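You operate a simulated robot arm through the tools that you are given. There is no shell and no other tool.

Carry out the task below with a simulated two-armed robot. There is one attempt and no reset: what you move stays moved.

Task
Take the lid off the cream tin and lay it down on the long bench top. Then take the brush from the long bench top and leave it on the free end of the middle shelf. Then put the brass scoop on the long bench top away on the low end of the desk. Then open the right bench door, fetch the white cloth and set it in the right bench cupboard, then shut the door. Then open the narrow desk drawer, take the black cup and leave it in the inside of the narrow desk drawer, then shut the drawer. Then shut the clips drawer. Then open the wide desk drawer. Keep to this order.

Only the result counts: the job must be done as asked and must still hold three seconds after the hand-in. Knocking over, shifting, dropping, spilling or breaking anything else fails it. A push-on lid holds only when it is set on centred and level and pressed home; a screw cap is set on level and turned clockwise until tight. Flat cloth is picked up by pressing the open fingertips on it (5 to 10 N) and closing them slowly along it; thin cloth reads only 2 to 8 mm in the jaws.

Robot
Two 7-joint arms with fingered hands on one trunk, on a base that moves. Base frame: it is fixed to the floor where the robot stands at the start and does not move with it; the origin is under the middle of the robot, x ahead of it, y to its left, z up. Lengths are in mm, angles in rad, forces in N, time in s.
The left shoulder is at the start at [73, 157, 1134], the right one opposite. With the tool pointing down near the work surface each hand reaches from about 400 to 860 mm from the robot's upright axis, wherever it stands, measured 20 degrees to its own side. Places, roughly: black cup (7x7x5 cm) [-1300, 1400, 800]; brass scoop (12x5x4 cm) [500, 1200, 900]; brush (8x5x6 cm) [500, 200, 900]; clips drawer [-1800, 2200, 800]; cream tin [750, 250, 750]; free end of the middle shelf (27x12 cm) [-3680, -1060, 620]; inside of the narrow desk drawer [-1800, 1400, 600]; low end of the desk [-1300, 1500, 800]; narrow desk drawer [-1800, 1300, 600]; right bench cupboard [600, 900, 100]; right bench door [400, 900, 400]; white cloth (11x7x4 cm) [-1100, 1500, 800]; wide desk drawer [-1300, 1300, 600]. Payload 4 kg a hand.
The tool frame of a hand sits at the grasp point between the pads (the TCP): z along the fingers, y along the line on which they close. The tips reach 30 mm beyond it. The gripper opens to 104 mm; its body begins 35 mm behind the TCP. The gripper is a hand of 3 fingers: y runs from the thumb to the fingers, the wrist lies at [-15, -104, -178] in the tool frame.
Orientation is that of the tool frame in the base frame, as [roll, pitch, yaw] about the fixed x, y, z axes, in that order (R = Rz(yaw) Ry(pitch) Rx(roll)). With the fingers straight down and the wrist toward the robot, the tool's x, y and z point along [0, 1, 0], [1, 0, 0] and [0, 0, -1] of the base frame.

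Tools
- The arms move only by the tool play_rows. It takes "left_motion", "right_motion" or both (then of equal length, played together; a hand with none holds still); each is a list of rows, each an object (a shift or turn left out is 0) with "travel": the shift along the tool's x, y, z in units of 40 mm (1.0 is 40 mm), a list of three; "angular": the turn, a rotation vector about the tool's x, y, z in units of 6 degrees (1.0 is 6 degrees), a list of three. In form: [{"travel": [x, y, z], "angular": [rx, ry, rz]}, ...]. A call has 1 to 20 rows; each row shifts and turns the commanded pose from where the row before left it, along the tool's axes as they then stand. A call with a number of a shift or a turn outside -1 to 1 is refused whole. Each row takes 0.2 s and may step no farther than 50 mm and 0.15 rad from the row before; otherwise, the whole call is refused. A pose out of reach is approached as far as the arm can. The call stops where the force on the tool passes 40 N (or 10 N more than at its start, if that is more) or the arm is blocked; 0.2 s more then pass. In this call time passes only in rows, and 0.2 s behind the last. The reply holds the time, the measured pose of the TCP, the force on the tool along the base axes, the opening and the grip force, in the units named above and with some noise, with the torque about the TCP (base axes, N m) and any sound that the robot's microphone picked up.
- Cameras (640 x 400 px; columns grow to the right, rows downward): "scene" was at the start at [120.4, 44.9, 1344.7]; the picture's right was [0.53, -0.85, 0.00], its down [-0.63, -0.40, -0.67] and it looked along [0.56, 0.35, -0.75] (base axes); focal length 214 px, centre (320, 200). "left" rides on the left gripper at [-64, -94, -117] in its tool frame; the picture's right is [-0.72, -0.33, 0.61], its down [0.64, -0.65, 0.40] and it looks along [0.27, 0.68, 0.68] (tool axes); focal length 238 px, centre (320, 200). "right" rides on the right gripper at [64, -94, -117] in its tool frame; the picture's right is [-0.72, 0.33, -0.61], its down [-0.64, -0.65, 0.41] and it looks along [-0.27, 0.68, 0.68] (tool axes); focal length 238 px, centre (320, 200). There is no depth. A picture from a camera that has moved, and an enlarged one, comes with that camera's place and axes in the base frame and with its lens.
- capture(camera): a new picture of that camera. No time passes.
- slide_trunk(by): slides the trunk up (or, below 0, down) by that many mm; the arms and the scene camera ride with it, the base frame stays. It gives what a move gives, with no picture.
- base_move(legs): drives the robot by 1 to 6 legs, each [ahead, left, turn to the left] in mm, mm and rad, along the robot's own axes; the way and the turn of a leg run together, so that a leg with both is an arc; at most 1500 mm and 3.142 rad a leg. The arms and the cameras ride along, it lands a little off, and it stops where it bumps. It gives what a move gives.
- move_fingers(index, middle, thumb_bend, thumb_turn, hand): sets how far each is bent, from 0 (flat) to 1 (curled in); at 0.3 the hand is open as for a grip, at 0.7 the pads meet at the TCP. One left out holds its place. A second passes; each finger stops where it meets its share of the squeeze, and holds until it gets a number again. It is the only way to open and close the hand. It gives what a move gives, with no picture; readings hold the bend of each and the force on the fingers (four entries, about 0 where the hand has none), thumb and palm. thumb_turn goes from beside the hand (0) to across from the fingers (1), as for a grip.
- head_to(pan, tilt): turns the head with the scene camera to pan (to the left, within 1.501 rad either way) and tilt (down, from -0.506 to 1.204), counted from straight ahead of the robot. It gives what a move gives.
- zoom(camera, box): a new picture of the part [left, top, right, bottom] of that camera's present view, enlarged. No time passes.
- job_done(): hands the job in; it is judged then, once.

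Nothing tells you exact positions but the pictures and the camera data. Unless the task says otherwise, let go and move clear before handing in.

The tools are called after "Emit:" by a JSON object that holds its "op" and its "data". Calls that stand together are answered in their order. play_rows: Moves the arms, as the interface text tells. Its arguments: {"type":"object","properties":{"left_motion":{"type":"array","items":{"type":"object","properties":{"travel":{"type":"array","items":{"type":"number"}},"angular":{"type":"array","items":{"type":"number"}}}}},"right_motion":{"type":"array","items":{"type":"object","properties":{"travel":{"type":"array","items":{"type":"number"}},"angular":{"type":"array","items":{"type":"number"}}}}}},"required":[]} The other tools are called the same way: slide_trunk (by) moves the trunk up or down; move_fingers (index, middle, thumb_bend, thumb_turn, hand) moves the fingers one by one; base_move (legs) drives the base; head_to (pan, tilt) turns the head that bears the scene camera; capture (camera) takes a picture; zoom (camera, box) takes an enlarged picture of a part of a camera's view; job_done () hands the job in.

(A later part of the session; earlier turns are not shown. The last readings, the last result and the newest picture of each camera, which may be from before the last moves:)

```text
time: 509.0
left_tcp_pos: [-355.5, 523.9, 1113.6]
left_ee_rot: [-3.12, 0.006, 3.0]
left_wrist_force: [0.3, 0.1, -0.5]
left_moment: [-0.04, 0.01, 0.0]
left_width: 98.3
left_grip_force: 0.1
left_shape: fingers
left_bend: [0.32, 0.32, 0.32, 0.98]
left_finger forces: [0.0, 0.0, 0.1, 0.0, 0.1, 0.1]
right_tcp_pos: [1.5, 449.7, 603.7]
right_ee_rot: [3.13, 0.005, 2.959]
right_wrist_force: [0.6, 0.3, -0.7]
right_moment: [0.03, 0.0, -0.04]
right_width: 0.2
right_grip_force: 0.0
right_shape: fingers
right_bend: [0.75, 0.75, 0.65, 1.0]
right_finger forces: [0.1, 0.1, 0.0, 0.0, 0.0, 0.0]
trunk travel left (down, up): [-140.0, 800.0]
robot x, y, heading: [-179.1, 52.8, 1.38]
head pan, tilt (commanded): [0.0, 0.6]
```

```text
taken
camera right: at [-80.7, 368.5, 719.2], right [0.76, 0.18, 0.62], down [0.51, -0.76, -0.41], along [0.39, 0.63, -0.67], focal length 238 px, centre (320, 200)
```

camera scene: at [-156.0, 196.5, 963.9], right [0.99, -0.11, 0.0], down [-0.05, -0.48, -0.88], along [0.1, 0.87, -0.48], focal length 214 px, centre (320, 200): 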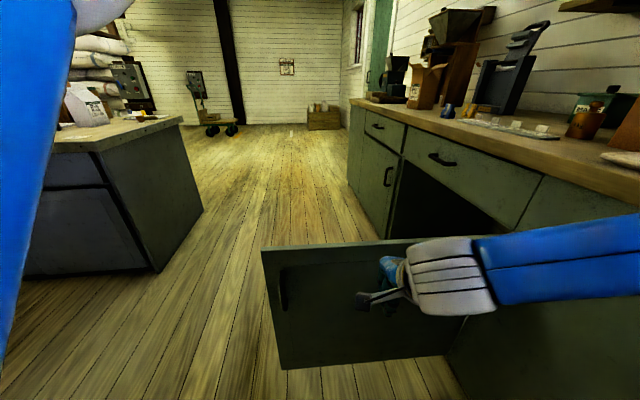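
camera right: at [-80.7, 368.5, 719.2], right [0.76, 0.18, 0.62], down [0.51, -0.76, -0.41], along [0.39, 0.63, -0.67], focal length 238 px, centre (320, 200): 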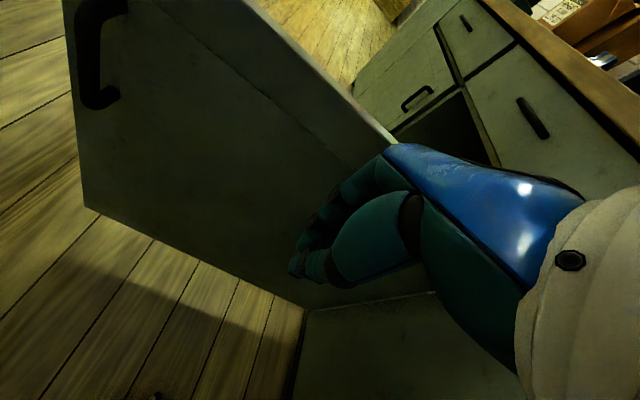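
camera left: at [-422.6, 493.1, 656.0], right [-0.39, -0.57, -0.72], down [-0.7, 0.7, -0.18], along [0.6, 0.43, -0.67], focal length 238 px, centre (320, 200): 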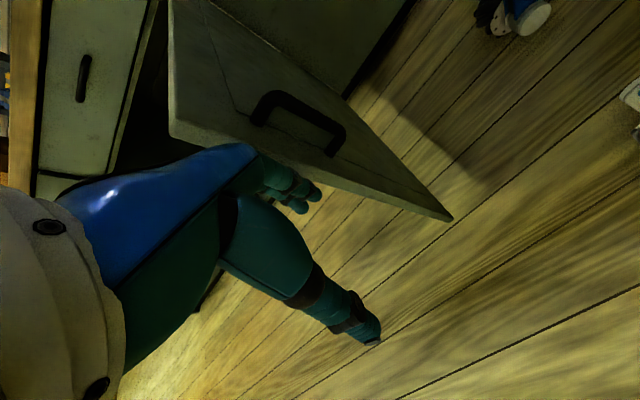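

Close to contact. I'll check where my right elbow is relative to the bench before pushing.

Emit:
{"op": "head_to", "data": {"pan": -0.9, "tilt": 0.4}}

Emit:
{"op": "capture", "data": {"camera": "scene"}}

```text
time: 510.2
left_tcp_pos: [-356.7, 521.2, 1114.0]
left_ee_rot: [-3.117, 0.006, 3.002]
left_wrist_force: [0.4, 0.9, -1.3]
left_moment: [-0.01, 0.04, -0.02]
left_width: 98.2
left_grip_force: 0.0
left_shape: fingers
left_bend: [0.32, 0.32, 0.32, 0.98]
left_finger forces: [0.1, 0.0, 0.0, 0.0, 0.0, 0.0]
right_tcp_pos: [0.3, 448.6, 605.1]
right_ee_rot: [3.129, 0.005, 2.957]
right_wrist_force: [-0.4, 0.2, -0.4]
right_moment: [0.0, 0.0, 0.01]
right_width: 0.2
right_grip_force: 0.1
right_shape: fingers
right_bend: [0.75, 0.75, 0.65, 1.0]
right_finger forces: [0.0, 0.0, 0.1, 0.1, 0.0, 0.0]
trunk travel left (down, up): [-140.0, 800.0]
robot x, y, heading: [-173.5, 56.5, 1.384]
head pan, tilt (commanded): [-0.901, 0.4]
```

```text
taken
camera scene: at [-145.2, 195.4, 974.9], right [0.97, -0.22, 0.0], down [-0.08, -0.36, -0.93], along [0.21, 0.9, -0.37], focal length 214 px, centre (320, 200)
```

scene: 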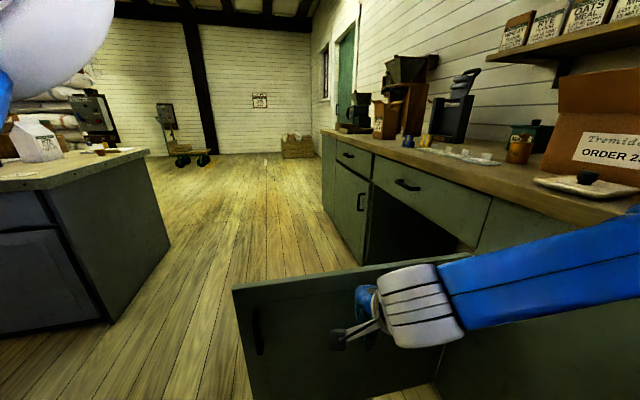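

The head's pan seems blocked by my own left elbow beside it. I'll move the left hand outward to the left to free the head.

Emit:
{"op": "play_rows", "data": {"left_motion": [{"travel": [0.8, 0.5, 0.2]}, {"travel": [0.8, 0.5, 0.2]}, {"travel": [0.8, 0, 0.3]}, {"travel": [0.8, 0, 0.3]}, {"travel": [0.8, 0, 0.3]}]}}

Emit:
{"op": "capture", "data": {"camera": "scene"}}

```text
time: 511.4
left_tcp_pos: [-510.7, 583.7, 1061.0]
left_ee_rot: [-3.121, 0.007, 2.999]
left_wrist_force: [0.0, -0.3, 0.2]
left_moment: [-0.01, -0.04, 0.02]
left_width: 98.3
left_grip_force: 0.0
left_shape: fingers
left_bend: [0.32, 0.32, 0.32, 0.98]
left_finger forces: [0.0, 0.1, 0.1, 0.1, 0.0, 0.0]
right_tcp_pos: [-1.4, 450.6, 604.9]
right_ee_rot: [3.13, 0.007, 2.957]
right_wrist_force: [0.0, 0.7, -0.7]
right_moment: [0.0, -0.03, 0.02]
right_width: 0.2
right_grip_force: 0.0
right_shape: fingers
right_bend: [0.75, 0.75, 0.65, 1.0]
right_finger forces: [0.1, 0.0, 0.0, 0.0, 0.0, 0.0]
trunk travel left (down, up): [-140.0, 800.0]
robot x, y, heading: [-177.4, 51.1, 1.384]
head pan, tilt (commanded): [-0.901, 0.4]
```

```text
taken
camera scene: at [-86.0, 148.5, 973.2], right [0.46, -0.89, 0.0], down [-0.34, -0.18, -0.92], along [0.82, 0.43, -0.39], focal length 214 px, centre (320, 200)
```

scene: 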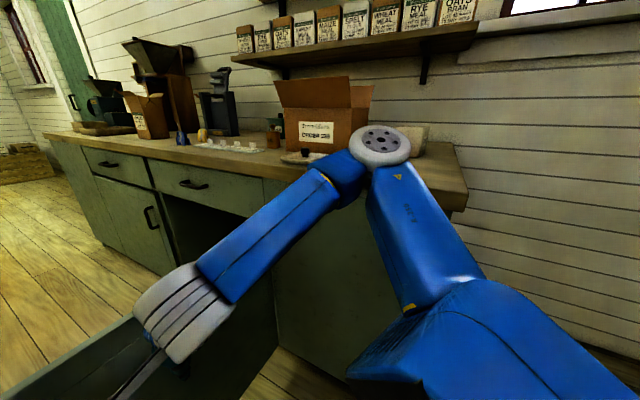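

The head is free, and the right elbow clears the bench top. I'll also draw the left hand back a little in this outward position.

Emit:
{"op": "play_rows", "data": {"left_motion": [{"travel": [0, -0.7, 0]}, {"travel": [0, -0.7, 0]}, {"travel": [0, -0.7, 0]}, {"travel": [0, -0.7, 0]}]}}

Emit:
{"op": "head_to", "data": {"pan": -0.1, "tilt": 0.6}}

Emit:
{"op": "base_move", "data": {"legs": [[45, 0, 0]]}}

Emit:
{"op": "capture", "data": {"camera": "scene"}}

```text
time: 512.4
left_tcp_pos: [-525.7, 469.5, 1064.0]
left_ee_rot: [-3.12, 0.006, 2.999]
left_wrist_force: [-0.9, 0.4, 0.2]
left_moment: [0.01, -0.02, -0.02]
left_width: 98.3
left_grip_force: 0.1
left_shape: fingers
left_bend: [0.32, 0.32, 0.32, 0.98]
left_finger forces: [0.0, 0.1, 0.0, 0.0, 0.0, 0.0]
right_tcp_pos: [2.3, 448.8, 605.0]
right_ee_rot: [3.125, 0.004, 2.956]
right_wrist_force: [-0.2, -0.5, 0.9]
right_moment: [0.01, 0.0, -0.01]
right_width: 0.1
right_grip_force: 0.1
right_shape: fingers
right_bend: [0.75, 0.75, 0.65, 1.0]
right_finger forces: [0.0, 0.1, 0.0, 0.1, 0.1, 0.0]
trunk travel left (down, up): [-140.0, 800.0]
robot x, y, heading: [-175.6, 54.6, 1.385]
head pan, tilt (commanded): [-0.901, 0.4]
```

```text
time: 513.5
left_tcp_pos: [-526.1, 471.5, 1064.4]
left_ee_rot: [-3.12, 0.004, 2.998]
left_wrist_force: [-0.1, 0.4, -0.8]
left_moment: [-0.03, -0.02, 0.02]
left_width: 98.4
left_grip_force: 0.1
left_shape: fingers
left_bend: [0.32, 0.32, 0.32, 0.98]
left_finger forces: [0.0, 0.0, 0.0, 0.0, 0.0, 0.0]
right_tcp_pos: [0.7, 448.0, 605.9]
right_ee_rot: [3.129, 0.004, 2.958]
right_wrist_force: [-0.2, -0.3, 0.1]
right_moment: [-0.03, 0.0, 0.0]
right_width: 0.0
right_grip_force: 0.1
right_shape: fingers
right_bend: [0.75, 0.75, 0.65, 1.0]
right_finger forces: [0.1, 0.1, 0.0, 0.1, 0.0, 0.0]
trunk travel left (down, up): [-140.0, 800.0]
robot x, y, heading: [-175.8, 51.5, 1.383]
head pan, tilt (commanded): [-0.099, 0.6]
```

```text
time: 514.4
left_tcp_pos: [-517.5, 517.2, 1063.2]
left_ee_rot: [-3.117, 0.005, 3.0]
left_wrist_force: [-0.4, 0.3, -0.6]
left_moment: [-0.04, 0.0, -0.01]
left_width: 98.1
left_grip_force: 0.1
left_shape: fingers
left_bend: [0.32, 0.32, 0.32, 0.98]
left_finger forces: [0.0, 0.0, 0.1, 0.1, 0.0, 0.0]
right_tcp_pos: [9.9, 494.5, 603.5]
right_ee_rot: [3.132, 0.005, 2.958]
right_wrist_force: [0.7, -0.4, 0.3]
right_moment: [-0.02, -0.01, 0.04]
right_width: 0.0
right_grip_force: 0.1
right_shape: fingers
right_bend: [0.75, 0.75, 0.65, 1.0]
right_finger forces: [0.0, 0.0, 0.0, 0.0, 0.1, 0.0]
trunk travel left (down, up): [-140.0, 800.0]
robot x, y, heading: [-169.9, 97.8, 1.384]
head pan, tilt (commanded): [-0.099, 0.6]
```

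```text
taken
camera scene: at [-132.8, 235.3, 954.6], right [0.96, -0.28, 0.0], down [-0.16, -0.54, -0.82], along [0.23, 0.79, -0.57], focal length 214 px, centre (320, 200)
```

scene: 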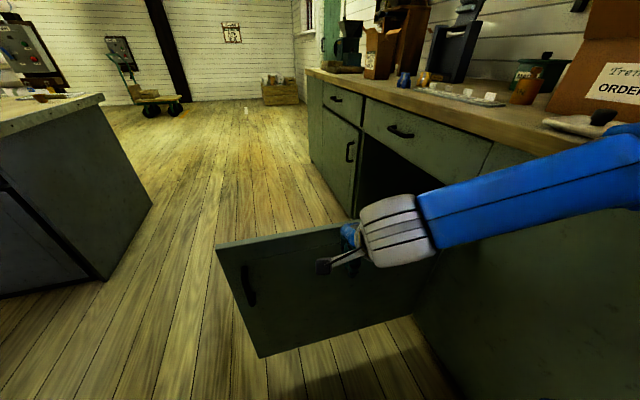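

Now pushing: arcing the base about the hinge to swing the door shut, in steps.

Emit:
{"op": "base_move", "data": {"legs": [[122, 138, -0.25]]}}

Emit:
{"op": "capture", "data": {"camera": "scene"}}

```text
time: 515.9
left_tcp_pos: [-495.3, 744.6, 1063.9]
left_ee_rot: [-3.121, 0.0, 2.75]
left_wrist_force: [0.8, -0.2, 0.6]
left_moment: [0.0, 0.03, 0.03]
left_width: 98.3
left_grip_force: 0.0
left_shape: fingers
left_bend: [0.32, 0.32, 0.32, 0.98]
left_finger forces: [0.0, 0.1, 0.0, 0.0, 0.0, 0.0]
right_tcp_pos: [11.1, 594.8, 604.5]
right_ee_rot: [3.129, 0.002, 2.708]
right_wrist_force: [0.1, 0.5, 0.8]
right_moment: [-0.01, 0.02, 0.0]
right_width: 0.0
right_grip_force: 0.1
right_shape: fingers
right_bend: [0.75, 0.75, 0.65, 1.0]
right_finger forces: [0.0, 0.0, 0.0, 0.1, 0.1, 0.1]
trunk travel left (down, up): [-140.0, 800.0]
robot x, y, heading: [-257.9, 255.2, 1.133]
head pan, tilt (commanded): [-0.099, 0.6]
```

```text
taken
camera scene: at [-190.1, 378.4, 954.7], right [0.86, -0.51, 0.0], down [-0.29, -0.49, -0.82], along [0.42, 0.71, -0.57], focal length 214 px, centre (320, 200)
```

scene: 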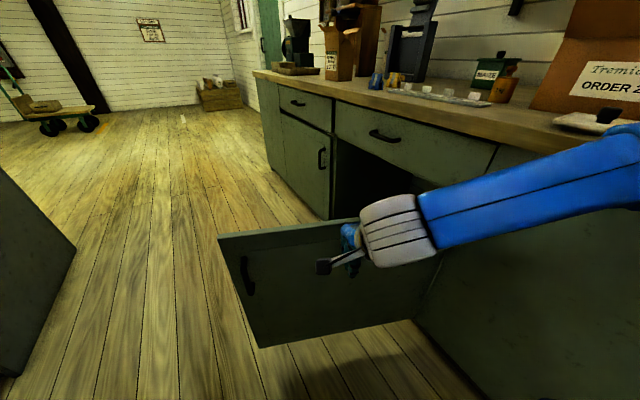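

The door follows the fist. Continuing.

Emit:
{"op": "base_move", "data": {"legs": [[150, 189, -0.35]]}}

Emit:
{"op": "capture", "data": {"camera": "scene"}}

```text
time: 517.7
left_tcp_pos: [-375.4, 1022.2, 1063.8]
left_ee_rot: [-3.121, 0.002, 2.387]
left_wrist_force: [0.3, -0.8, -0.2]
left_moment: [0.01, -0.02, 0.0]
left_width: 98.2
left_grip_force: 0.0
left_shape: fingers
left_bend: [0.32, 0.32, 0.32, 0.98]
left_finger forces: [0.0, 0.0, 0.0, 0.0, 0.0, 0.0]
right_tcp_pos: [43.4, 703.9, 605.1]
right_ee_rot: [3.129, 0.003, 2.345]
right_wrist_force: [-0.6, 0.1, -0.3]
right_moment: [0.03, -0.04, 0.0]
right_width: 0.1
right_grip_force: 0.1
right_shape: fingers
right_bend: [0.75, 0.75, 0.65, 1.0]
right_finger forces: [0.1, 0.1, 0.1, 0.0, 0.0, 0.1]
trunk travel left (down, up): [-140.0, 800.0]
robot x, y, heading: [-330.4, 482.7, 0.77]
head pan, tilt (commanded): [-0.099, 0.6]
```

```text
taken
camera scene: at [-220.6, 573.1, 954.7], right [0.62, -0.78, 0.0], down [-0.45, -0.35, -0.82], along [0.64, 0.51, -0.57], focal length 214 px, centre (320, 200)
```

scene: 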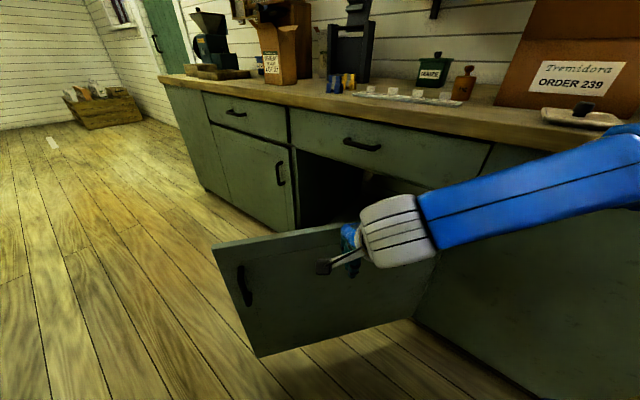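

Emit:
{"op": "base_move", "data": {"legs": [[150, 191, -0.35]]}}

Emit:
{"op": "capture", "data": {"camera": "scene"}}

```text
time: 519.5
left_tcp_pos: [-175.0, 1245.3, 1064.6]
left_ee_rot: [-3.122, 0.003, 2.045]
left_wrist_force: [0.7, -0.5, -0.6]
left_moment: [-0.04, 0.0, 0.01]
left_width: 98.3
left_grip_force: 0.1
left_shape: fingers
left_bend: [0.32, 0.32, 0.32, 0.98]
left_finger forces: [0.0, 0.0, 0.1, 0.0, 0.0, 0.0]
right_tcp_pos: [113.0, 803.0, 605.2]
right_ee_rot: [3.129, 0.004, 2.001]
right_wrist_force: [0.4, -0.7, -0.2]
right_moment: [0.0, -0.02, 0.01]
right_width: 0.0
right_grip_force: 0.2
right_shape: fingers
right_bend: [0.75, 0.75, 0.65, 1.0]
right_finger forces: [0.0, 0.0, 0.0, 0.1, 0.0, 0.1]
trunk travel left (down, up): [-140.0, 800.0]
robot x, y, heading: [-308.9, 725.5, 0.423]
head pan, tilt (commanded): [-0.099, 0.6]
```

```text
taken
camera scene: at [-179.7, 770.1, 954.7], right [0.32, -0.95, 0.0], down [-0.54, -0.18, -0.82], along [0.78, 0.27, -0.57], focal length 214 px, centre (320, 200)
```

scene: 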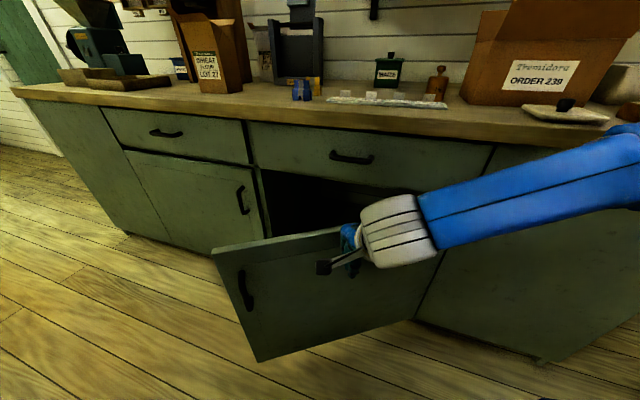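

Emit:
{"op": "base_move", "data": {"legs": [[128, 161, -0.3]]}}

Emit:
{"op": "capture", "data": {"camera": "scene"}}

Emit:
{"op": "capture", "data": {"camera": "right"}}

```text
time: 521.1
left_tcp_pos: [56.3, 1366.4, 1065.9]
left_ee_rot: [-3.123, 0.004, 1.738]
left_wrist_force: [0.5, -1.0, -0.1]
left_moment: [0.01, 0.02, 0.02]
left_width: 98.4
left_grip_force: 0.1
left_shape: fingers
left_bend: [0.32, 0.32, 0.32, 0.98]
left_finger forces: [0.0, 0.0, 0.1, 0.1, 0.0, 0.1]
right_tcp_pos: [198.4, 858.8, 604.6]
right_ee_rot: [3.129, 0.0, 1.697]
right_wrist_force: [0.5, -0.1, 0.3]
right_moment: [0.02, 0.0, -0.01]
right_width: 0.0
right_grip_force: 0.1
right_shape: fingers
right_bend: [0.75, 0.75, 0.65, 1.0]
right_finger forces: [0.1, 0.1, 0.0, 0.0, 0.0, 0.0]
trunk travel left (down, up): [-140.0, 800.0]
robot x, y, heading: [-230.5, 907.9, 0.122]
head pan, tilt (commanded): [-0.099, 0.6]
```

```text
taken
camera scene: at [-90.3, 914.9, 954.7], right [0.02, -1.0, 0.0], down [-0.57, -0.01, -0.82], along [0.82, 0.02, -0.57], focal length 214 px, centre (320, 200)
```

scene: 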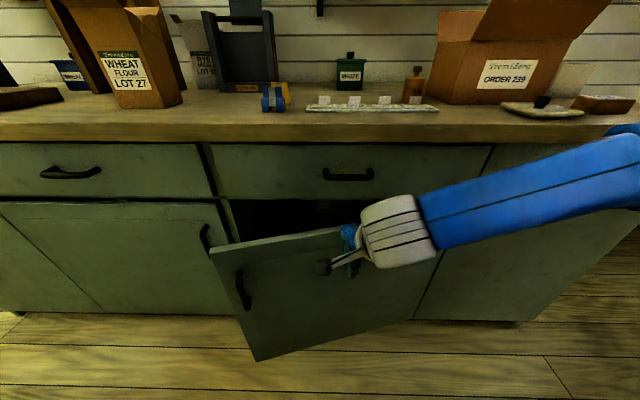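

```text
taken
camera right: at [94.1, 910.8, 720.1], right [0.4, -0.67, 0.62], down [-0.56, -0.72, -0.41], along [0.72, -0.18, -0.67], focal length 238 px, centre (320, 200)
```

right: 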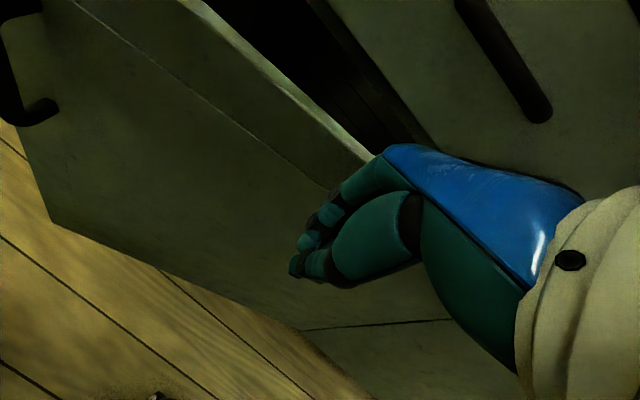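

Nearly shut: about 15° left. One more arc.

Emit:
{"op": "base_move", "data": {"legs": [[95, 118, -0.21]]}}

Emit:
{"op": "capture", "data": {"camera": "scene"}}

```text
time: 522.5
left_tcp_pos: [236.5, 1416.8, 1064.7]
left_ee_rot: [-3.121, 0.007, 1.53]
left_wrist_force: [0.4, 1.2, -0.9]
left_moment: [-0.04, -0.03, 0.0]
left_width: 98.3
left_grip_force: 0.1
left_shape: fingers
left_bend: [0.32, 0.32, 0.32, 0.98]
left_finger forces: [0.0, 0.1, 0.0, 0.1, 0.1, 0.0]
right_tcp_pos: [270.4, 888.7, 605.1]
right_ee_rot: [3.126, 0.004, 1.486]
right_wrist_force: [-0.4, -0.4, -0.1]
right_moment: [0.0, 0.02, 0.0]
right_width: 0.1
right_grip_force: 0.0
right_shape: fingers
right_bend: [0.75, 0.75, 0.65, 1.0]
right_finger forces: [0.0, 0.0, 0.1, 0.1, 0.1, 0.0]
trunk travel left (down, up): [-140.0, 800.0]
robot x, y, heading: [-139.3, 1025.3, -0.092]
head pan, tilt (commanded): [-0.099, 0.6]
```

```text
taken
camera scene: at [0.1, 1005.1, 954.7], right [-0.18, -0.98, 0.0], down [-0.56, 0.11, -0.82], along [0.81, -0.15, -0.57], focal length 214 px, centre (320, 200)
```

scene: 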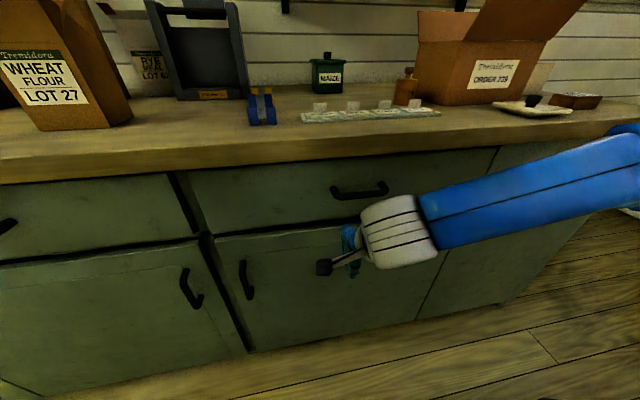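

The door looks almost flush. I'll zoom in to see the remaining gap.

Emit:
{"op": "zoom", "data": {"camera": "scene", "box": [160, 190, 440, 370]}}

Emit:
{"op": "capture", "data": {"camera": "right"}}

```text
2.22 times, centred on (300, 280) of scene
camera zoom: at [0.1, 1005.1, 954.7], right [-0.18, -0.98, 0.0], down [-0.56, 0.11, -0.82], along [0.81, -0.15, -0.57], focal length 477 px, centre (364, 22)
```

zoom: 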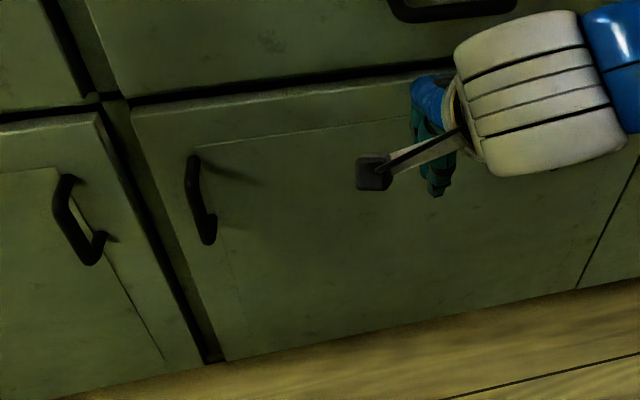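

```text
taken
camera right: at [179.1, 962.4, 720.4], right [0.26, -0.74, 0.62], down [-0.7, -0.59, -0.41], along [0.67, -0.33, -0.67], focal length 238 px, centre (320, 200)
```

right: 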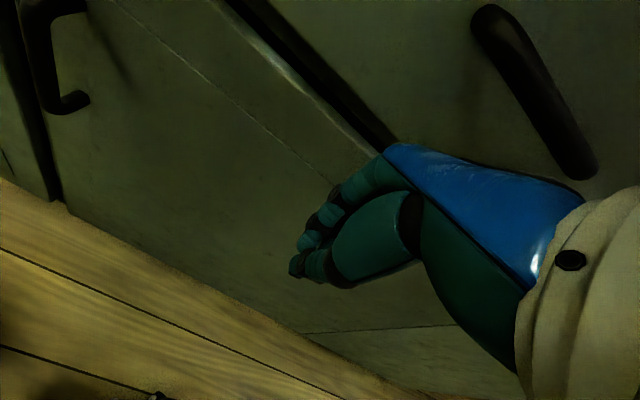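

It looks flush or within a few millimetres. I'll press the door home with the arm, watching the force.

Emit:
{"op": "play_rows", "data": {"right_motion": [{"travel": [0, 0.2, 0]}, {"travel": [0, 0.2, 0]}]}}

Emit:
{"op": "play_rows", "data": {"right_motion": [{"travel": [0, 0.2, 0]}, {"travel": [0, 0.2, 0]}]}}

Emit:
{"op": "zoom", "data": {"camera": "scene", "box": [160, 190, 440, 370]}}

```text
time: 523.1
left_tcp_pos: [234.3, 1417.7, 1064.8]
left_ee_rot: [-3.125, 0.007, 1.533]
left_wrist_force: [0.0, -1.1, 0.5]
left_moment: [0.0, -0.02, 0.01]
left_width: 98.4
left_grip_force: 0.1
left_shape: fingers
left_bend: [0.32, 0.32, 0.32, 0.98]
left_finger forces: [0.1, 0.0, 0.0, 0.1, 0.1, 0.0]
right_tcp_pos: [285.5, 888.0, 606.9]
right_ee_rot: [3.126, 0.002, 1.489]
right_wrist_force: [-0.2, 0.6, -0.2]
right_moment: [0.01, 0.0, 0.01]
right_width: 0.0
right_grip_force: 0.1
right_shape: fingers
right_bend: [0.75, 0.75, 0.65, 1.0]
right_finger forces: [0.0, 0.1, 0.0, 0.0, 0.0, 0.1]
trunk travel left (down, up): [-140.0, 800.0]
robot x, y, heading: [-136.0, 1026.7, -0.089]
head pan, tilt (commanded): [-0.099, 0.6]
```

```text
time: 523.7
left_tcp_pos: [234.7, 1419.0, 1064.4]
left_ee_rot: [-3.123, 0.007, 1.531]
left_wrist_force: [-0.6, -0.3, -0.3]
left_moment: [0.01, -0.03, 0.01]
left_width: 98.3
left_grip_force: 0.1
left_shape: fingers
left_bend: [0.32, 0.32, 0.32, 0.98]
left_finger forces: [0.0, 0.0, 0.0, 0.1, 0.0, 0.1]
right_tcp_pos: [298.0, 884.7, 609.5]
right_ee_rot: [3.126, 0.006, 1.49]
right_wrist_force: [0.1, -0.5, -0.7]
right_moment: [0.0, -0.01, -0.02]
right_width: 0.0
right_grip_force: 0.1
right_shape: fingers
right_bend: [0.75, 0.75, 0.65, 1.0]
right_finger forces: [0.1, 0.0, 0.1, 0.0, 0.0, 0.0]
right hand out of reach, approached as far as the arm can: row 1
trunk travel left (down, up): [-140.0, 800.0]
robot x, y, heading: [-138.7, 1029.1, -0.083]
head pan, tilt (commanded): [-0.099, 0.6]
```

```text
2.22 times, centred on (300, 280) of scene
camera zoom: at [-0.5, 1006.6, 954.8], right [-0.18, -0.98, 0.0], down [-0.56, 0.1, -0.82], along [0.81, -0.15, -0.57], focal length 477 px, centre (364, 22)
```

zoom: 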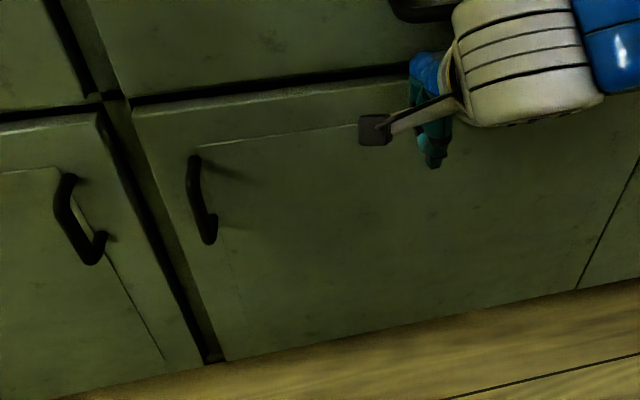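

The right door's handle now lies in the same plane as the closed left door's handle, so it appears shut. I'll nudge forward a little to press it home and confirm by force.

Emit:
{"op": "base_move", "data": {"legs": [[25, 0, 0]]}}

Emit:
{"op": "play_rows", "data": {"right_motion": [{"travel": [0, 0.05, 0]}, {}]}}

Emit:
{"op": "zoom", "data": {"camera": "scene", "box": [160, 190, 440, 370]}}

```text
time: 524.6
left_tcp_pos: [253.7, 1416.7, 1064.2]
left_ee_rot: [-3.125, 0.007, 1.529]
left_wrist_force: [-0.4, 0.0, 0.0]
left_moment: [0.04, -0.01, -0.02]
left_width: 98.3
left_grip_force: 0.1
left_shape: fingers
left_bend: [0.32, 0.32, 0.32, 0.98]
left_finger forces: [0.0, 0.0, 0.0, 0.0, 0.1, 0.0]
right_tcp_pos: [310.4, 883.7, 607.5]
right_ee_rot: [3.139, 0.008, 1.496]
right_wrist_force: [-8.5, 0.0, 2.0]
right_moment: [-0.03, -0.23, -0.14]
right_width: 0.1
right_grip_force: 4.5
right_shape: fingers
right_bend: [0.75, 0.75, 0.64, 1.0]
right_finger forces: [0.0, 8.9, 0.0, 0.1, 0.0, 0.0]
trunk travel left (down, up): [-140.0, 800.0]
robot x, y, heading: [-120.7, 1024.0, -0.084]
head pan, tilt (commanded): [-0.099, 0.6]
stopped in leg 1: the force on the tool passed its limit at 78 N (the readings are from after the stop); the commanded pose is now the measured one
```

```text
time: 525.2
left_tcp_pos: [253.3, 1416.1, 1066.0]
left_ee_rot: [-3.126, 0.007, 1.529]
left_wrist_force: [-0.7, 0.3, -0.2]
left_moment: [-0.03, 0.04, -0.02]
left_width: 98.0
left_grip_force: 0.1
left_shape: fingers
left_bend: [0.32, 0.32, 0.32, 0.98]
left_finger forces: [0.0, 0.0, 0.0, 0.0, 0.1, 0.0]
right_tcp_pos: [312.2, 883.1, 607.1]
right_ee_rot: [3.14, 0.007, 1.495]
right_wrist_force: [-18.5, 1.9, -1.3]
right_moment: [-0.02, -0.39, -0.18]
right_width: 0.2
right_grip_force: 9.7
right_shape: fingers
right_bend: [0.75, 0.75, 0.64, 1.0]
right_finger forces: [0.1, 19.2, 0.0, 0.0, 0.0, 0.0]
trunk travel left (down, up): [-140.0, 800.0]
robot x, y, heading: [-120.0, 1025.2, -0.08]
head pan, tilt (commanded): [-0.099, 0.6]
```

```text
2.22 times, centred on (300, 280) of scene
camera zoom: at [17.5, 1004.9, 955.1], right [-0.18, -0.98, 0.0], down [-0.55, 0.1, -0.83], along [0.81, -0.15, -0.56], focal length 477 px, centre (364, 22)
```

zoom: 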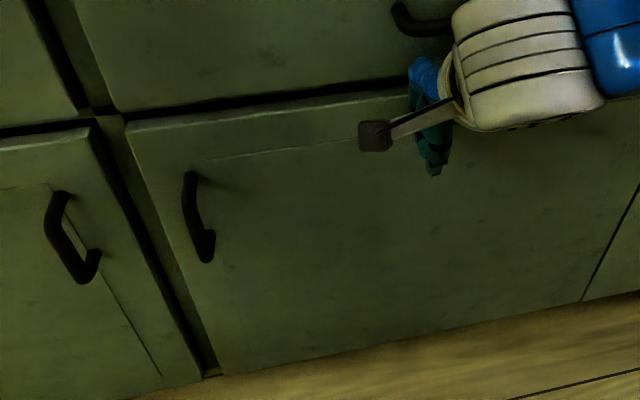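

The door is firmly shut (it stopped the hand hard). Backing off now, raising the trunk, and driving round to the front of the desk for the narrow drawer.

Emit:
{"op": "base_move", "data": {"legs": [[-300, 0, 0.08]]}}

Emit:
{"op": "capture", "data": {"camera": "scene"}}

Emit:
{"op": "slide_trunk", "data": {"by": 250}}

Emit:
{"op": "base_move", "data": {"legs": [[-100, -600, 0], [0, 0, 1.571], [0, 1000, 0]]}}

Emit:
{"op": "head_to", "data": {"pan": 0.2, "tilt": 0.5}}

Emit:
{"op": "capture", "data": {"camera": "scene"}}

```text
time: 527.2
left_tcp_pos: [-78.7, 1460.9, 1063.6]
left_ee_rot: [-3.124, 0.006, 1.619]
left_wrist_force: [0.0, 0.3, -0.7]
left_moment: [-0.03, 0.0, 0.01]
left_width: 98.3
left_grip_force: 0.0
left_shape: fingers
left_bend: [0.32, 0.32, 0.32, 0.98]
left_finger forces: [0.1, 0.0, 0.0, 0.0, 0.0, 0.0]
right_tcp_pos: [27.2, 936.2, 608.0]
right_ee_rot: [3.135, 0.008, 1.582]
right_wrist_force: [-0.7, -0.1, -0.6]
right_moment: [-0.03, 0.0, 0.03]
right_width: 0.1
right_grip_force: 0.1
right_shape: fingers
right_bend: [0.75, 0.75, 0.64, 1.0]
right_finger forces: [0.0, 0.0, 0.0, 0.1, 0.1, 0.1]
trunk travel left (down, up): [-140.0, 800.0]
robot x, y, heading: [-418.2, 1040.1, 0.002]
head pan, tilt (commanded): [-0.099, 0.6]
```

```text
taken
camera scene: at [-277.0, 1029.8, 955.0], right [-0.1, -1.0, 0.0], down [-0.56, 0.06, -0.82], along [0.82, -0.08, -0.57], focal length 214 px, centre (320, 200)
```

scene: 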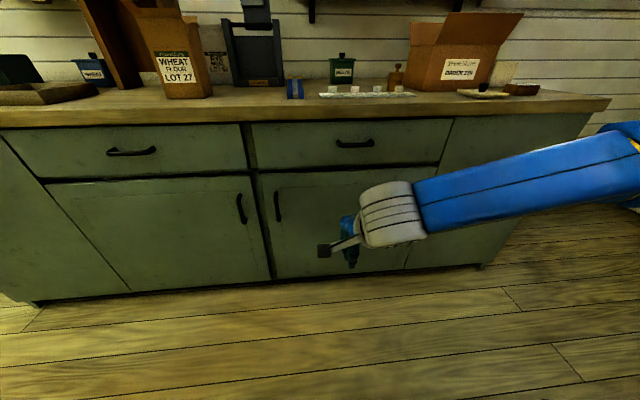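

```text
time: 529.8
left_tcp_pos: [-78.0, 1460.1, 1314.5]
left_ee_rot: [-3.123, 0.008, 1.619]
left_wrist_force: [-0.6, -1.1, 0.6]
left_moment: [0.0, 0.0, -0.01]
left_width: 98.2
left_grip_force: 0.0
left_shape: fingers
left_bend: [0.32, 0.32, 0.32, 0.98]
left_finger forces: [0.0, 0.2, 0.1, 0.0, 0.0, 0.1]
right_tcp_pos: [27.2, 936.0, 857.2]
right_ee_rot: [3.137, 0.007, 1.583]
right_wrist_force: [0.5, 0.0, -0.3]
right_moment: [0.01, -0.01, 0.0]
right_width: 0.0
right_grip_force: 0.0
right_shape: fingers
right_bend: [0.75, 0.75, 0.64, 1.0]
right_finger forces: [0.0, 0.0, 0.1, 0.0, 0.0, 0.0]
trunk travel left (down, up): [-390.0, 550.0]
robot x, y, heading: [-417.5, 1038.3, -0.001]
head pan, tilt (commanded): [-0.099, 0.6]
```

```text
time: 542.0
left_tcp_pos: [-1950.8, 731.2, 1315.8]
left_ee_rot: [-3.125, 0.007, -3.072]
left_wrist_force: [-0.4, -0.3, 0.1]
left_moment: [0.01, 0.03, 0.04]
left_width: 98.3
left_grip_force: 0.0
left_shape: fingers
left_bend: [0.32, 0.32, 0.32, 0.98]
left_finger forces: [0.0, 0.1, 0.0, 0.0, 0.0, 0.0]
right_tcp_pos: [-1427.7, 847.8, 857.1]
right_ee_rot: [3.137, 0.005, -3.108]
right_wrist_force: [-0.4, 0.5, 0.5]
right_moment: [0.04, 0.03, 0.0]
right_width: 0.0
right_grip_force: 0.1
right_shape: fingers
right_bend: [0.75, 0.75, 0.64, 1.0]
right_finger forces: [0.1, 0.0, 0.0, 0.0, 0.0, 0.0]
trunk travel left (down, up): [-390.0, 550.0]
robot x, y, heading: [-1524.1, 399.0, 1.591]
head pan, tilt (commanded): [-0.099, 0.6]
```

```text
time: 542.8
left_tcp_pos: [-1951.6, 728.8, 1314.2]
left_ee_rot: [-3.126, 0.006, -3.072]
left_wrist_force: [-0.6, -0.5, 1.0]
left_moment: [-0.04, -0.03, 0.02]
left_width: 98.3
left_grip_force: 0.1
left_shape: fingers
left_bend: [0.32, 0.32, 0.32, 0.98]
left_finger forces: [0.0, 0.0, 0.0, 0.0, 0.0, 0.0]
right_tcp_pos: [-1429.3, 848.0, 858.2]
right_ee_rot: [3.137, 0.007, -3.108]
right_wrist_force: [0.0, 0.0, 0.0]
right_moment: [0.03, 0.03, 0.01]
right_width: 0.3
right_grip_force: 0.1
right_shape: fingers
right_bend: [0.75, 0.75, 0.64, 1.0]
right_finger forces: [0.0, 0.0, 0.0, 0.0, 0.0, 0.1]
trunk travel left (down, up): [-390.0, 550.0]
robot x, y, heading: [-1522.1, 400.3, 1.595]
head pan, tilt (commanded): [0.201, 0.499]
```

```text
taken
camera scene: at [-1542.7, 542.9, 1213.9], right [0.98, 0.22, 0.0], down [0.11, -0.47, -0.88], along [-0.19, 0.86, -0.48], focal length 214 px, centre (320, 200)
```

scene: 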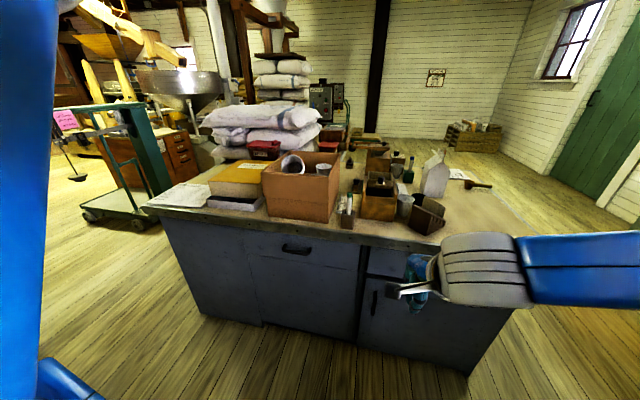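

The bench door is properly shut. I'm now in front of the desk; the narrow drawer with its handle is straight ahead-left. Zooming in.

Emit:
{"op": "zoom", "data": {"camera": "scene", "box": [230, 210, 480, 360]}}

Emit:
{"op": "zoom", "data": {"camera": "scene", "box": [230, 130, 500, 250]}}

```text
2.56 times, centred on (355, 285) of scene
camera zoom: at [-1542.7, 542.9, 1213.9], right [0.98, 0.22, 0.0], down [0.11, -0.47, -0.88], along [-0.19, 0.86, -0.48], focal length 549 px, centre (230, -18)
```

zoom: 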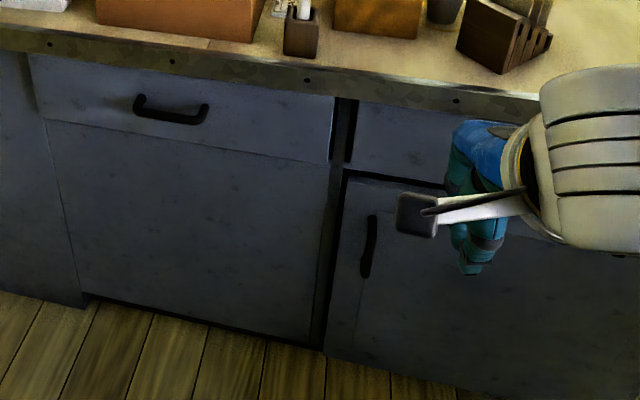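

```text
2.37 times, centred on (365, 190) of scene
camera zoom: at [-1542.7, 542.9, 1213.9], right [0.98, 0.22, 0.0], down [0.11, -0.47, -0.88], along [-0.19, 0.86, -0.48], focal length 508 px, centre (213, 224)
```

zoom: 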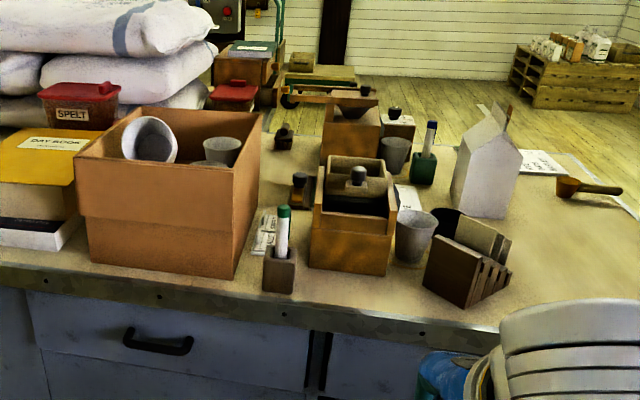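

The narrow drawer's handle is a horizontal bar near x -1752. I'll pose the right hand to point forward with fingers above and thumb below, here in open space, before approaching.

Emit:
{"op": "play_rows", "data": {"right_motion": [{"travel": [-0.8, 0.2, 0]}, {"travel": [-0.8, 0.2, 0]}, {"travel": [-0.8, 0.2, 0]}, {"travel": [-0.5, 0.2, 0]}]}}

Emit:
{"op": "play_rows", "data": {"right_motion": [{"angular": [-1, 0, 0]}, {"angular": [-1, 0, 0]}, {"angular": [-1, 0, 0]}, {"angular": [-1, 0, 0]}, {"angular": [-1, 0, 0]}, {"angular": [-1, 0, 0]}, {"angular": [-1, 0, 0]}, {"angular": [-1, 0, 0]}, {"angular": [-1, 0, 0]}, {"angular": [-1, 0, 0]}, {"angular": [-1, 0, 0]}, {"angular": [-1, 0, 0]}, {"angular": [-1, 0, 0]}, {"angular": [-1, 0, 0]}]}}

Emit:
{"op": "capture", "data": {"camera": "scene"}}

```text
time: 543.8
left_tcp_pos: [-1950.7, 729.2, 1314.2]
left_ee_rot: [-3.126, 0.007, -3.074]
left_wrist_force: [-0.8, 0.5, 0.1]
left_moment: [0.0, -0.01, -0.02]
left_width: 98.2
left_grip_force: 0.2
left_shape: fingers
left_bend: [0.32, 0.32, 0.32, 0.98]
left_finger forces: [0.0, 0.0, 0.1, 0.0, 0.1, 0.0]
right_tcp_pos: [-1313.8, 883.9, 860.6]
right_ee_rot: [3.136, 0.006, -3.107]
right_wrist_force: [0.1, 0.3, 0.3]
right_moment: [0.04, 0.02, -0.01]
right_width: 0.0
right_grip_force: 0.1
right_shape: fingers
right_bend: [0.75, 0.75, 0.64, 1.0]
right_finger forces: [0.1, 0.1, 0.1, 0.1, 0.0, 0.1]
trunk travel left (down, up): [-390.0, 550.0]
robot x, y, heading: [-1522.8, 400.9, 1.593]
head pan, tilt (commanded): [0.201, 0.499]
```

```text
time: 546.8
left_tcp_pos: [-1950.8, 728.1, 1314.4]
left_ee_rot: [-3.125, 0.005, -3.075]
left_wrist_force: [-0.3, -0.7, 0.4]
left_moment: [0.0, 0.03, -0.01]
left_width: 98.4
left_grip_force: 0.1
left_shape: fingers
left_bend: [0.32, 0.32, 0.32, 0.98]
left_finger forces: [0.0, 0.1, 0.1, 0.0, 0.0, 0.0]
right_tcp_pos: [-1286.6, 901.6, 918.7]
right_ee_rot: [1.723, 0.006, -3.104]
right_wrist_force: [0.4, -0.6, -0.2]
right_moment: [-0.02, 0.02, 0.0]
right_width: 0.0
right_grip_force: 0.0
right_shape: fingers
right_bend: [0.75, 0.75, 0.65, 1.0]
right_finger forces: [0.0, 0.1, 0.0, 0.1, 0.0, 0.0]
right hand out of reach, approached as far as the arm can: row 4, 5, 6, 7, 8, 12, 13, 14
trunk travel left (down, up): [-390.0, 550.0]
robot x, y, heading: [-1519.9, 399.1, 1.594]
head pan, tilt (commanded): [0.201, 0.499]
```

```text
taken
camera scene: at [-1542.3, 543.0, 1213.9], right [0.97, 0.22, 0.0], down [0.11, -0.47, -0.88], along [-0.2, 0.85, -0.48], focal length 214 px, centre (320, 200)
```

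scene: 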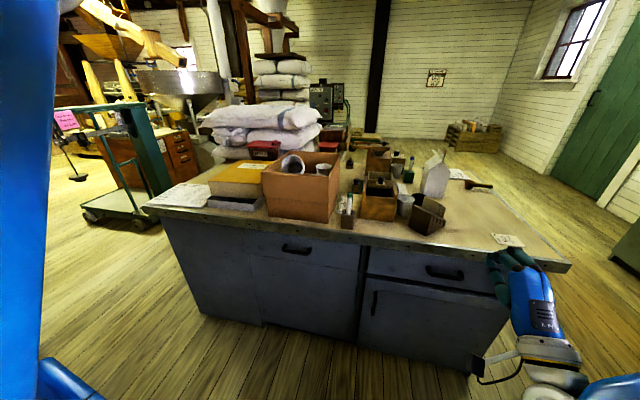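

The right hand points forward now. I'll sidestep left so it lines up with the narrow drawer's handle, and lower the trunk to handle height.

Emit:
{"op": "base_move", "data": {"legs": [[0, 470, -0.023]]}}

Emit:
{"op": "slide_trunk", "data": {"by": -240}}

Emit:
{"op": "head_to", "data": {"pan": -0.3, "tilt": 0.45}}

Emit:
{"op": "capture", "data": {"camera": "scene"}}

Emit:
{"op": "capture", "data": {"camera": "right"}}

```text
time: 549.6
left_tcp_pos: [-2408.5, 734.5, 1316.8]
left_ee_rot: [-3.125, 0.002, -3.098]
left_wrist_force: [0.7, 0.0, 0.7]
left_moment: [0.01, -0.03, 0.01]
left_width: 98.1
left_grip_force: 0.1
left_shape: fingers
left_bend: [0.32, 0.32, 0.32, 0.98]
left_finger forces: [0.1, 0.0, 0.0, 0.0, 0.1, 0.0]
right_tcp_pos: [-1739.6, 890.3, 917.3]
right_ee_rot: [1.728, 0.004, -3.13]
right_wrist_force: [1.4, -0.3, -0.3]
right_moment: [0.01, -0.01, 0.02]
right_width: 0.0
right_grip_force: 0.1
right_shape: fingers
right_bend: [0.75, 0.75, 0.65, 1.0]
right_finger forces: [0.0, 0.1, 0.0, 0.0, 0.0, 0.0]
trunk travel left (down, up): [-390.0, 550.0]
robot x, y, heading: [-1998.0, 397.3, 1.566]
head pan, tilt (commanded): [0.201, 0.499]
```

```text
time: 552.1
left_tcp_pos: [-2412.9, 733.0, 1075.7]
left_ee_rot: [-3.127, 0.007, -3.097]
left_wrist_force: [-0.4, 0.1, 0.8]
left_moment: [0.0, 0.02, -0.02]
left_width: 98.2
left_grip_force: 0.0
left_shape: fingers
left_bend: [0.32, 0.32, 0.32, 0.98]
left_finger forces: [0.1, 0.1, 0.0, 0.0, 0.0, 0.1]
right_tcp_pos: [-1743.2, 889.6, 678.1]
right_ee_rot: [1.725, 0.008, -3.135]
right_wrist_force: [-0.8, -0.1, 0.6]
right_moment: [0.03, -0.01, 0.01]
right_width: 0.1
right_grip_force: 0.1
right_shape: fingers
right_bend: [0.75, 0.75, 0.65, 1.0]
right_finger forces: [0.0, 0.0, 0.0, 0.0, 0.0, 0.0]
trunk travel left (down, up): [-150.0, 790.0]
robot x, y, heading: [-1993.4, 393.7, 1.565]
head pan, tilt (commanded): [0.201, 0.499]
```

```text
time: 553.0
left_tcp_pos: [-2412.7, 733.0, 1076.7]
left_ee_rot: [-3.126, 0.009, -3.098]
left_wrist_force: [-0.3, 0.0, -0.3]
left_moment: [-0.02, 0.03, -0.04]
left_width: 98.4
left_grip_force: 0.0
left_shape: fingers
left_bend: [0.32, 0.32, 0.32, 0.98]
left_finger forces: [0.0, 0.0, 0.1, 0.1, 0.0, 0.0]
right_tcp_pos: [-1742.5, 890.9, 678.2]
right_ee_rot: [1.726, 0.008, -3.132]
right_wrist_force: [-0.3, -0.3, -0.7]
right_moment: [0.0, 0.0, 0.01]
right_width: 0.0
right_grip_force: 0.0
right_shape: fingers
right_bend: [0.75, 0.75, 0.65, 1.0]
right_finger forces: [0.0, 0.0, 0.1, 0.0, 0.1, 0.1]
trunk travel left (down, up): [-150.0, 790.0]
robot x, y, heading: [-1989.6, 396.1, 1.57]
head pan, tilt (commanded): [-0.3, 0.45]
```

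```text
taken
camera scene: at [-1962.6, 536.4, 978.4], right [0.95, -0.3, 0.0], down [-0.13, -0.42, -0.9], along [0.27, 0.86, -0.44], focal length 214 px, centre (320, 200)
```

scene: 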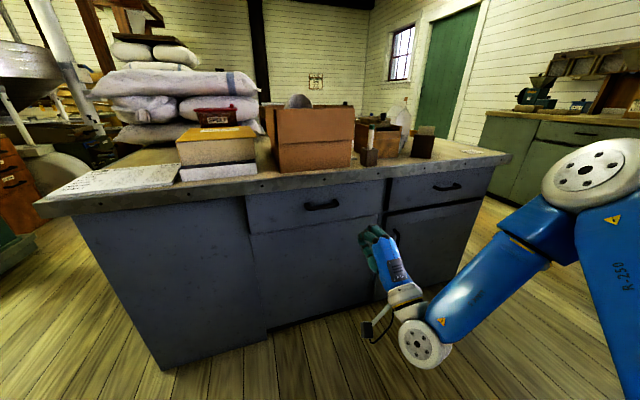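

```text
taken
camera right: at [-1805.5, 760.0, 602.2], right [0.72, -0.55, 0.42], down [0.64, 0.31, -0.7], along [0.26, 0.78, 0.57], focal length 238 px, centre (320, 200)
```

right: 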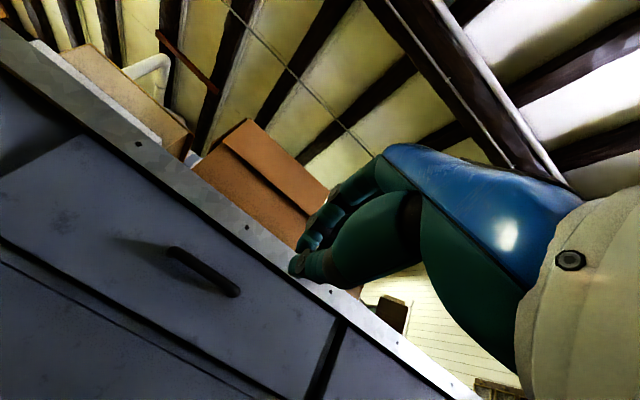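

Both cameras see the handle; I'll zoom for a precise triangulation.

Emit:
{"op": "zoom", "data": {"camera": "scene", "box": [270, 170, 400, 270]}}

Emit:
{"op": "zoom", "data": {"camera": "right", "box": [130, 200, 300, 330]}}

```text
4.00 times, centred on (335, 220) of scene
camera zoom: at [-1962.6, 536.4, 978.4], right [0.95, -0.3, 0.0], down [-0.13, -0.42, -0.9], along [0.27, 0.86, -0.44], focal length 858 px, centre (260, 120)
```

zoom: 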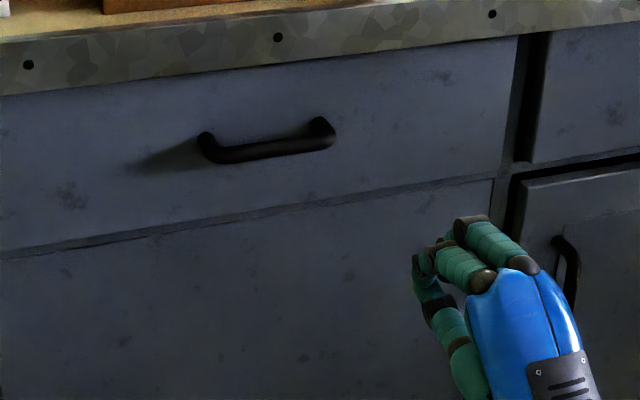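

```text
3.08 times, centred on (215, 265) of right
camera zoom: at [-1805.5, 760.0, 602.2], right [0.72, -0.55, 0.42], down [0.64, 0.31, -0.7], along [0.26, 0.78, 0.57], focal length 733 px, centre (643, 0)
```

zoom: 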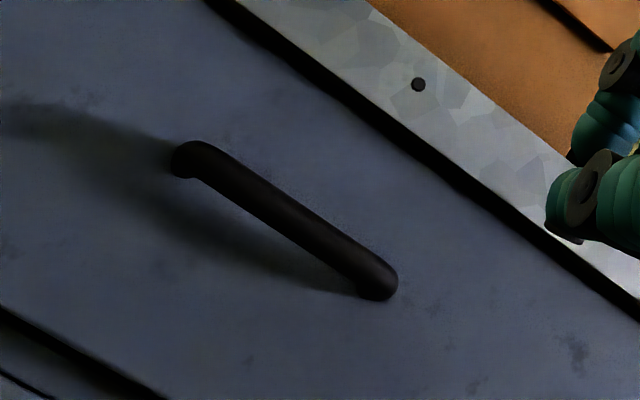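

The bar's centre is at [-1773, 1107, 656]. I'll open the hand, line it up, and drive forward most of the way.

Emit:
{"op": "move_fingers", "data": {"hand": "right", "index": 0.4, "middle": 0.4, "thumb_bend": 0.4}}

Emit:
{"op": "play_rows", "data": {"right_motion": [{"travel": [0.4, 0.1, 0]}, {"travel": [0.36, 0.1, 0]}]}}

Emit:
{"op": "base_move", "data": {"legs": [[130, 0, 0]]}}

Emit:
{"op": "play_rows", "data": {"right_motion": [{}, {}, {}, {}]}}

Emit:
{"op": "zoom", "data": {"camera": "scene", "box": [260, 160, 460, 320]}}

Emit:
{"op": "capture", "data": {"camera": "right"}}

```text
time: 554.0
left_tcp_pos: [-2412.6, 733.6, 1075.6]
left_ee_rot: [-3.126, 0.006, -3.097]
left_wrist_force: [0.1, -0.8, 0.1]
left_moment: [-0.02, -0.03, 0.01]
left_width: 98.4
left_grip_force: 0.1
left_shape: fingers
left_bend: [0.32, 0.32, 0.32, 0.98]
left_finger forces: [0.1, 0.1, 0.0, 0.0, 0.0, 0.0]
right_tcp_pos: [-1742.4, 888.9, 678.7]
right_ee_rot: [1.725, 0.007, -3.131]
right_wrist_force: [0.4, 0.8, 0.0]
right_moment: [-0.04, -0.01, 0.01]
right_width: 77.3
right_grip_force: 0.0
right_shape: fingers
right_bend: [0.4, 0.4, 0.4, 0.99]
right_finger forces: [0.0, 0.0, 0.0, 0.0, 0.0, 0.0]
trunk travel left (down, up): [-150.0, 790.0]
robot x, y, heading: [-1989.9, 394.5, 1.565]
head pan, tilt (commanded): [-0.3, 0.45]
```

```text
time: 554.6
left_tcp_pos: [-2413.9, 734.0, 1074.3]
left_ee_rot: [-3.128, 0.008, -3.099]
left_wrist_force: [0.5, 0.1, -0.1]
left_moment: [-0.04, 0.0, -0.02]
left_width: 98.0
left_grip_force: 0.1
left_shape: fingers
left_bend: [0.32, 0.32, 0.32, 0.98]
left_finger forces: [0.0, 0.1, 0.0, 0.1, 0.0, 0.0]
right_tcp_pos: [-1768.7, 890.9, 693.4]
right_ee_rot: [1.727, 0.008, -3.131]
right_wrist_force: [-0.1, 1.4, -0.5]
right_moment: [0.01, 0.03, 0.05]
right_width: 77.5
right_grip_force: 0.0
right_shape: fingers
right_bend: [0.4, 0.4, 0.4, 0.99]
right_finger forces: [0.1, 0.0, 0.0, 0.0, 0.1, 0.1]
right hand out of reach, approached as far as the arm can: row 1, 2
trunk travel left (down, up): [-150.0, 790.0]
robot x, y, heading: [-1985.5, 397.6, 1.572]
head pan, tilt (commanded): [-0.3, 0.45]
```

```text
time: 555.9
left_tcp_pos: [-2412.9, 866.9, 1073.7]
left_ee_rot: [-3.123, 0.009, -3.096]
left_wrist_force: [-0.1, 0.2, -0.1]
left_moment: [-0.03, 0.02, -0.03]
left_width: 98.1
left_grip_force: 0.0
left_shape: fingers
left_bend: [0.32, 0.32, 0.32, 0.98]
left_finger forces: [0.1, 0.0, 0.0, 0.0, 0.1, 0.1]
right_tcp_pos: [-1768.0, 1022.5, 693.5]
right_ee_rot: [1.729, 0.008, -3.131]
right_wrist_force: [0.1, 0.4, 0.8]
right_moment: [0.0, 0.0, -0.01]
right_width: 77.2
right_grip_force: 0.1
right_shape: fingers
right_bend: [0.4, 0.4, 0.4, 0.99]
right_finger forces: [0.0, 0.0, 0.0, 0.0, 0.0, 0.1]
trunk travel left (down, up): [-150.0, 790.0]
robot x, y, heading: [-1993.0, 524.2, 1.568]
head pan, tilt (commanded): [-0.3, 0.45]
```

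```text
time: 556.9
left_tcp_pos: [-2412.3, 863.6, 1075.1]
left_ee_rot: [-3.127, 0.009, -3.097]
left_wrist_force: [-0.4, 0.6, -0.9]
left_moment: [-0.02, 0.01, 0.01]
left_width: 98.4
left_grip_force: 0.0
left_shape: fingers
left_bend: [0.32, 0.32, 0.32, 0.98]
left_finger forces: [0.0, 0.0, 0.0, 0.0, 0.0, 0.0]
right_tcp_pos: [-1767.7, 1019.6, 695.1]
right_ee_rot: [1.725, 0.008, -3.132]
right_wrist_force: [0.0, -0.1, -0.2]
right_moment: [0.02, 0.0, 0.01]
right_width: 77.2
right_grip_force: 0.0
right_shape: fingers
right_bend: [0.4, 0.4, 0.4, 0.99]
right_finger forces: [0.0, 0.0, 0.1, 0.0, 0.0, 0.1]
trunk travel left (down, up): [-150.0, 790.0]
robot x, y, heading: [-1994.5, 529.0, 1.57]
head pan, tilt (commanded): [-0.3, 0.45]
```

```text
2.50 times, centred on (360, 240) of scene
camera zoom: at [-1962.4, 667.5, 978.4], right [0.95, -0.3, 0.0], down [-0.13, -0.42, -0.9], along [0.27, 0.86, -0.44], focal length 536 px, centre (220, 100)
```

zoom: 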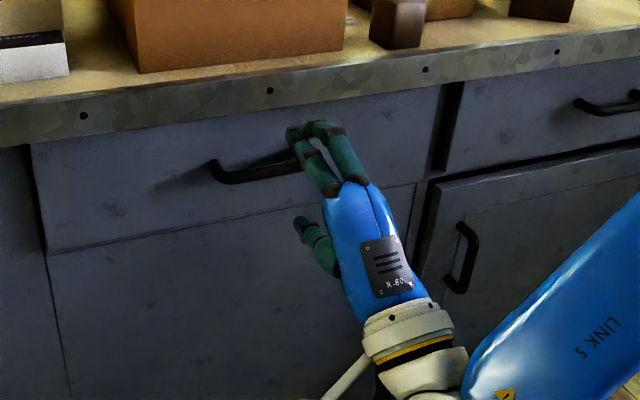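

```text
taken
camera right: at [-1830.0, 890.3, 618.3], right [0.72, -0.55, 0.42], down [0.64, 0.31, -0.7], along [0.26, 0.78, 0.57], focal length 238 px, centre (320, 200)
```

right: 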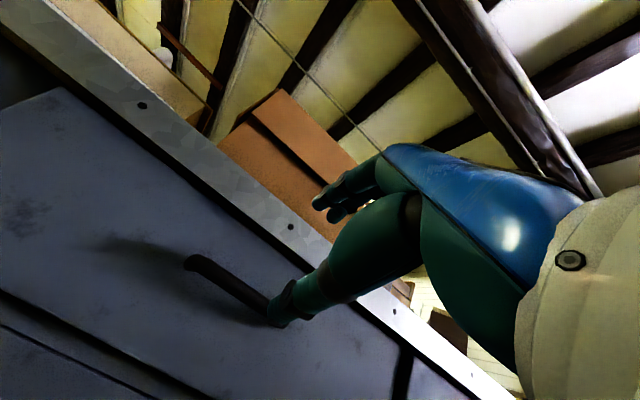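

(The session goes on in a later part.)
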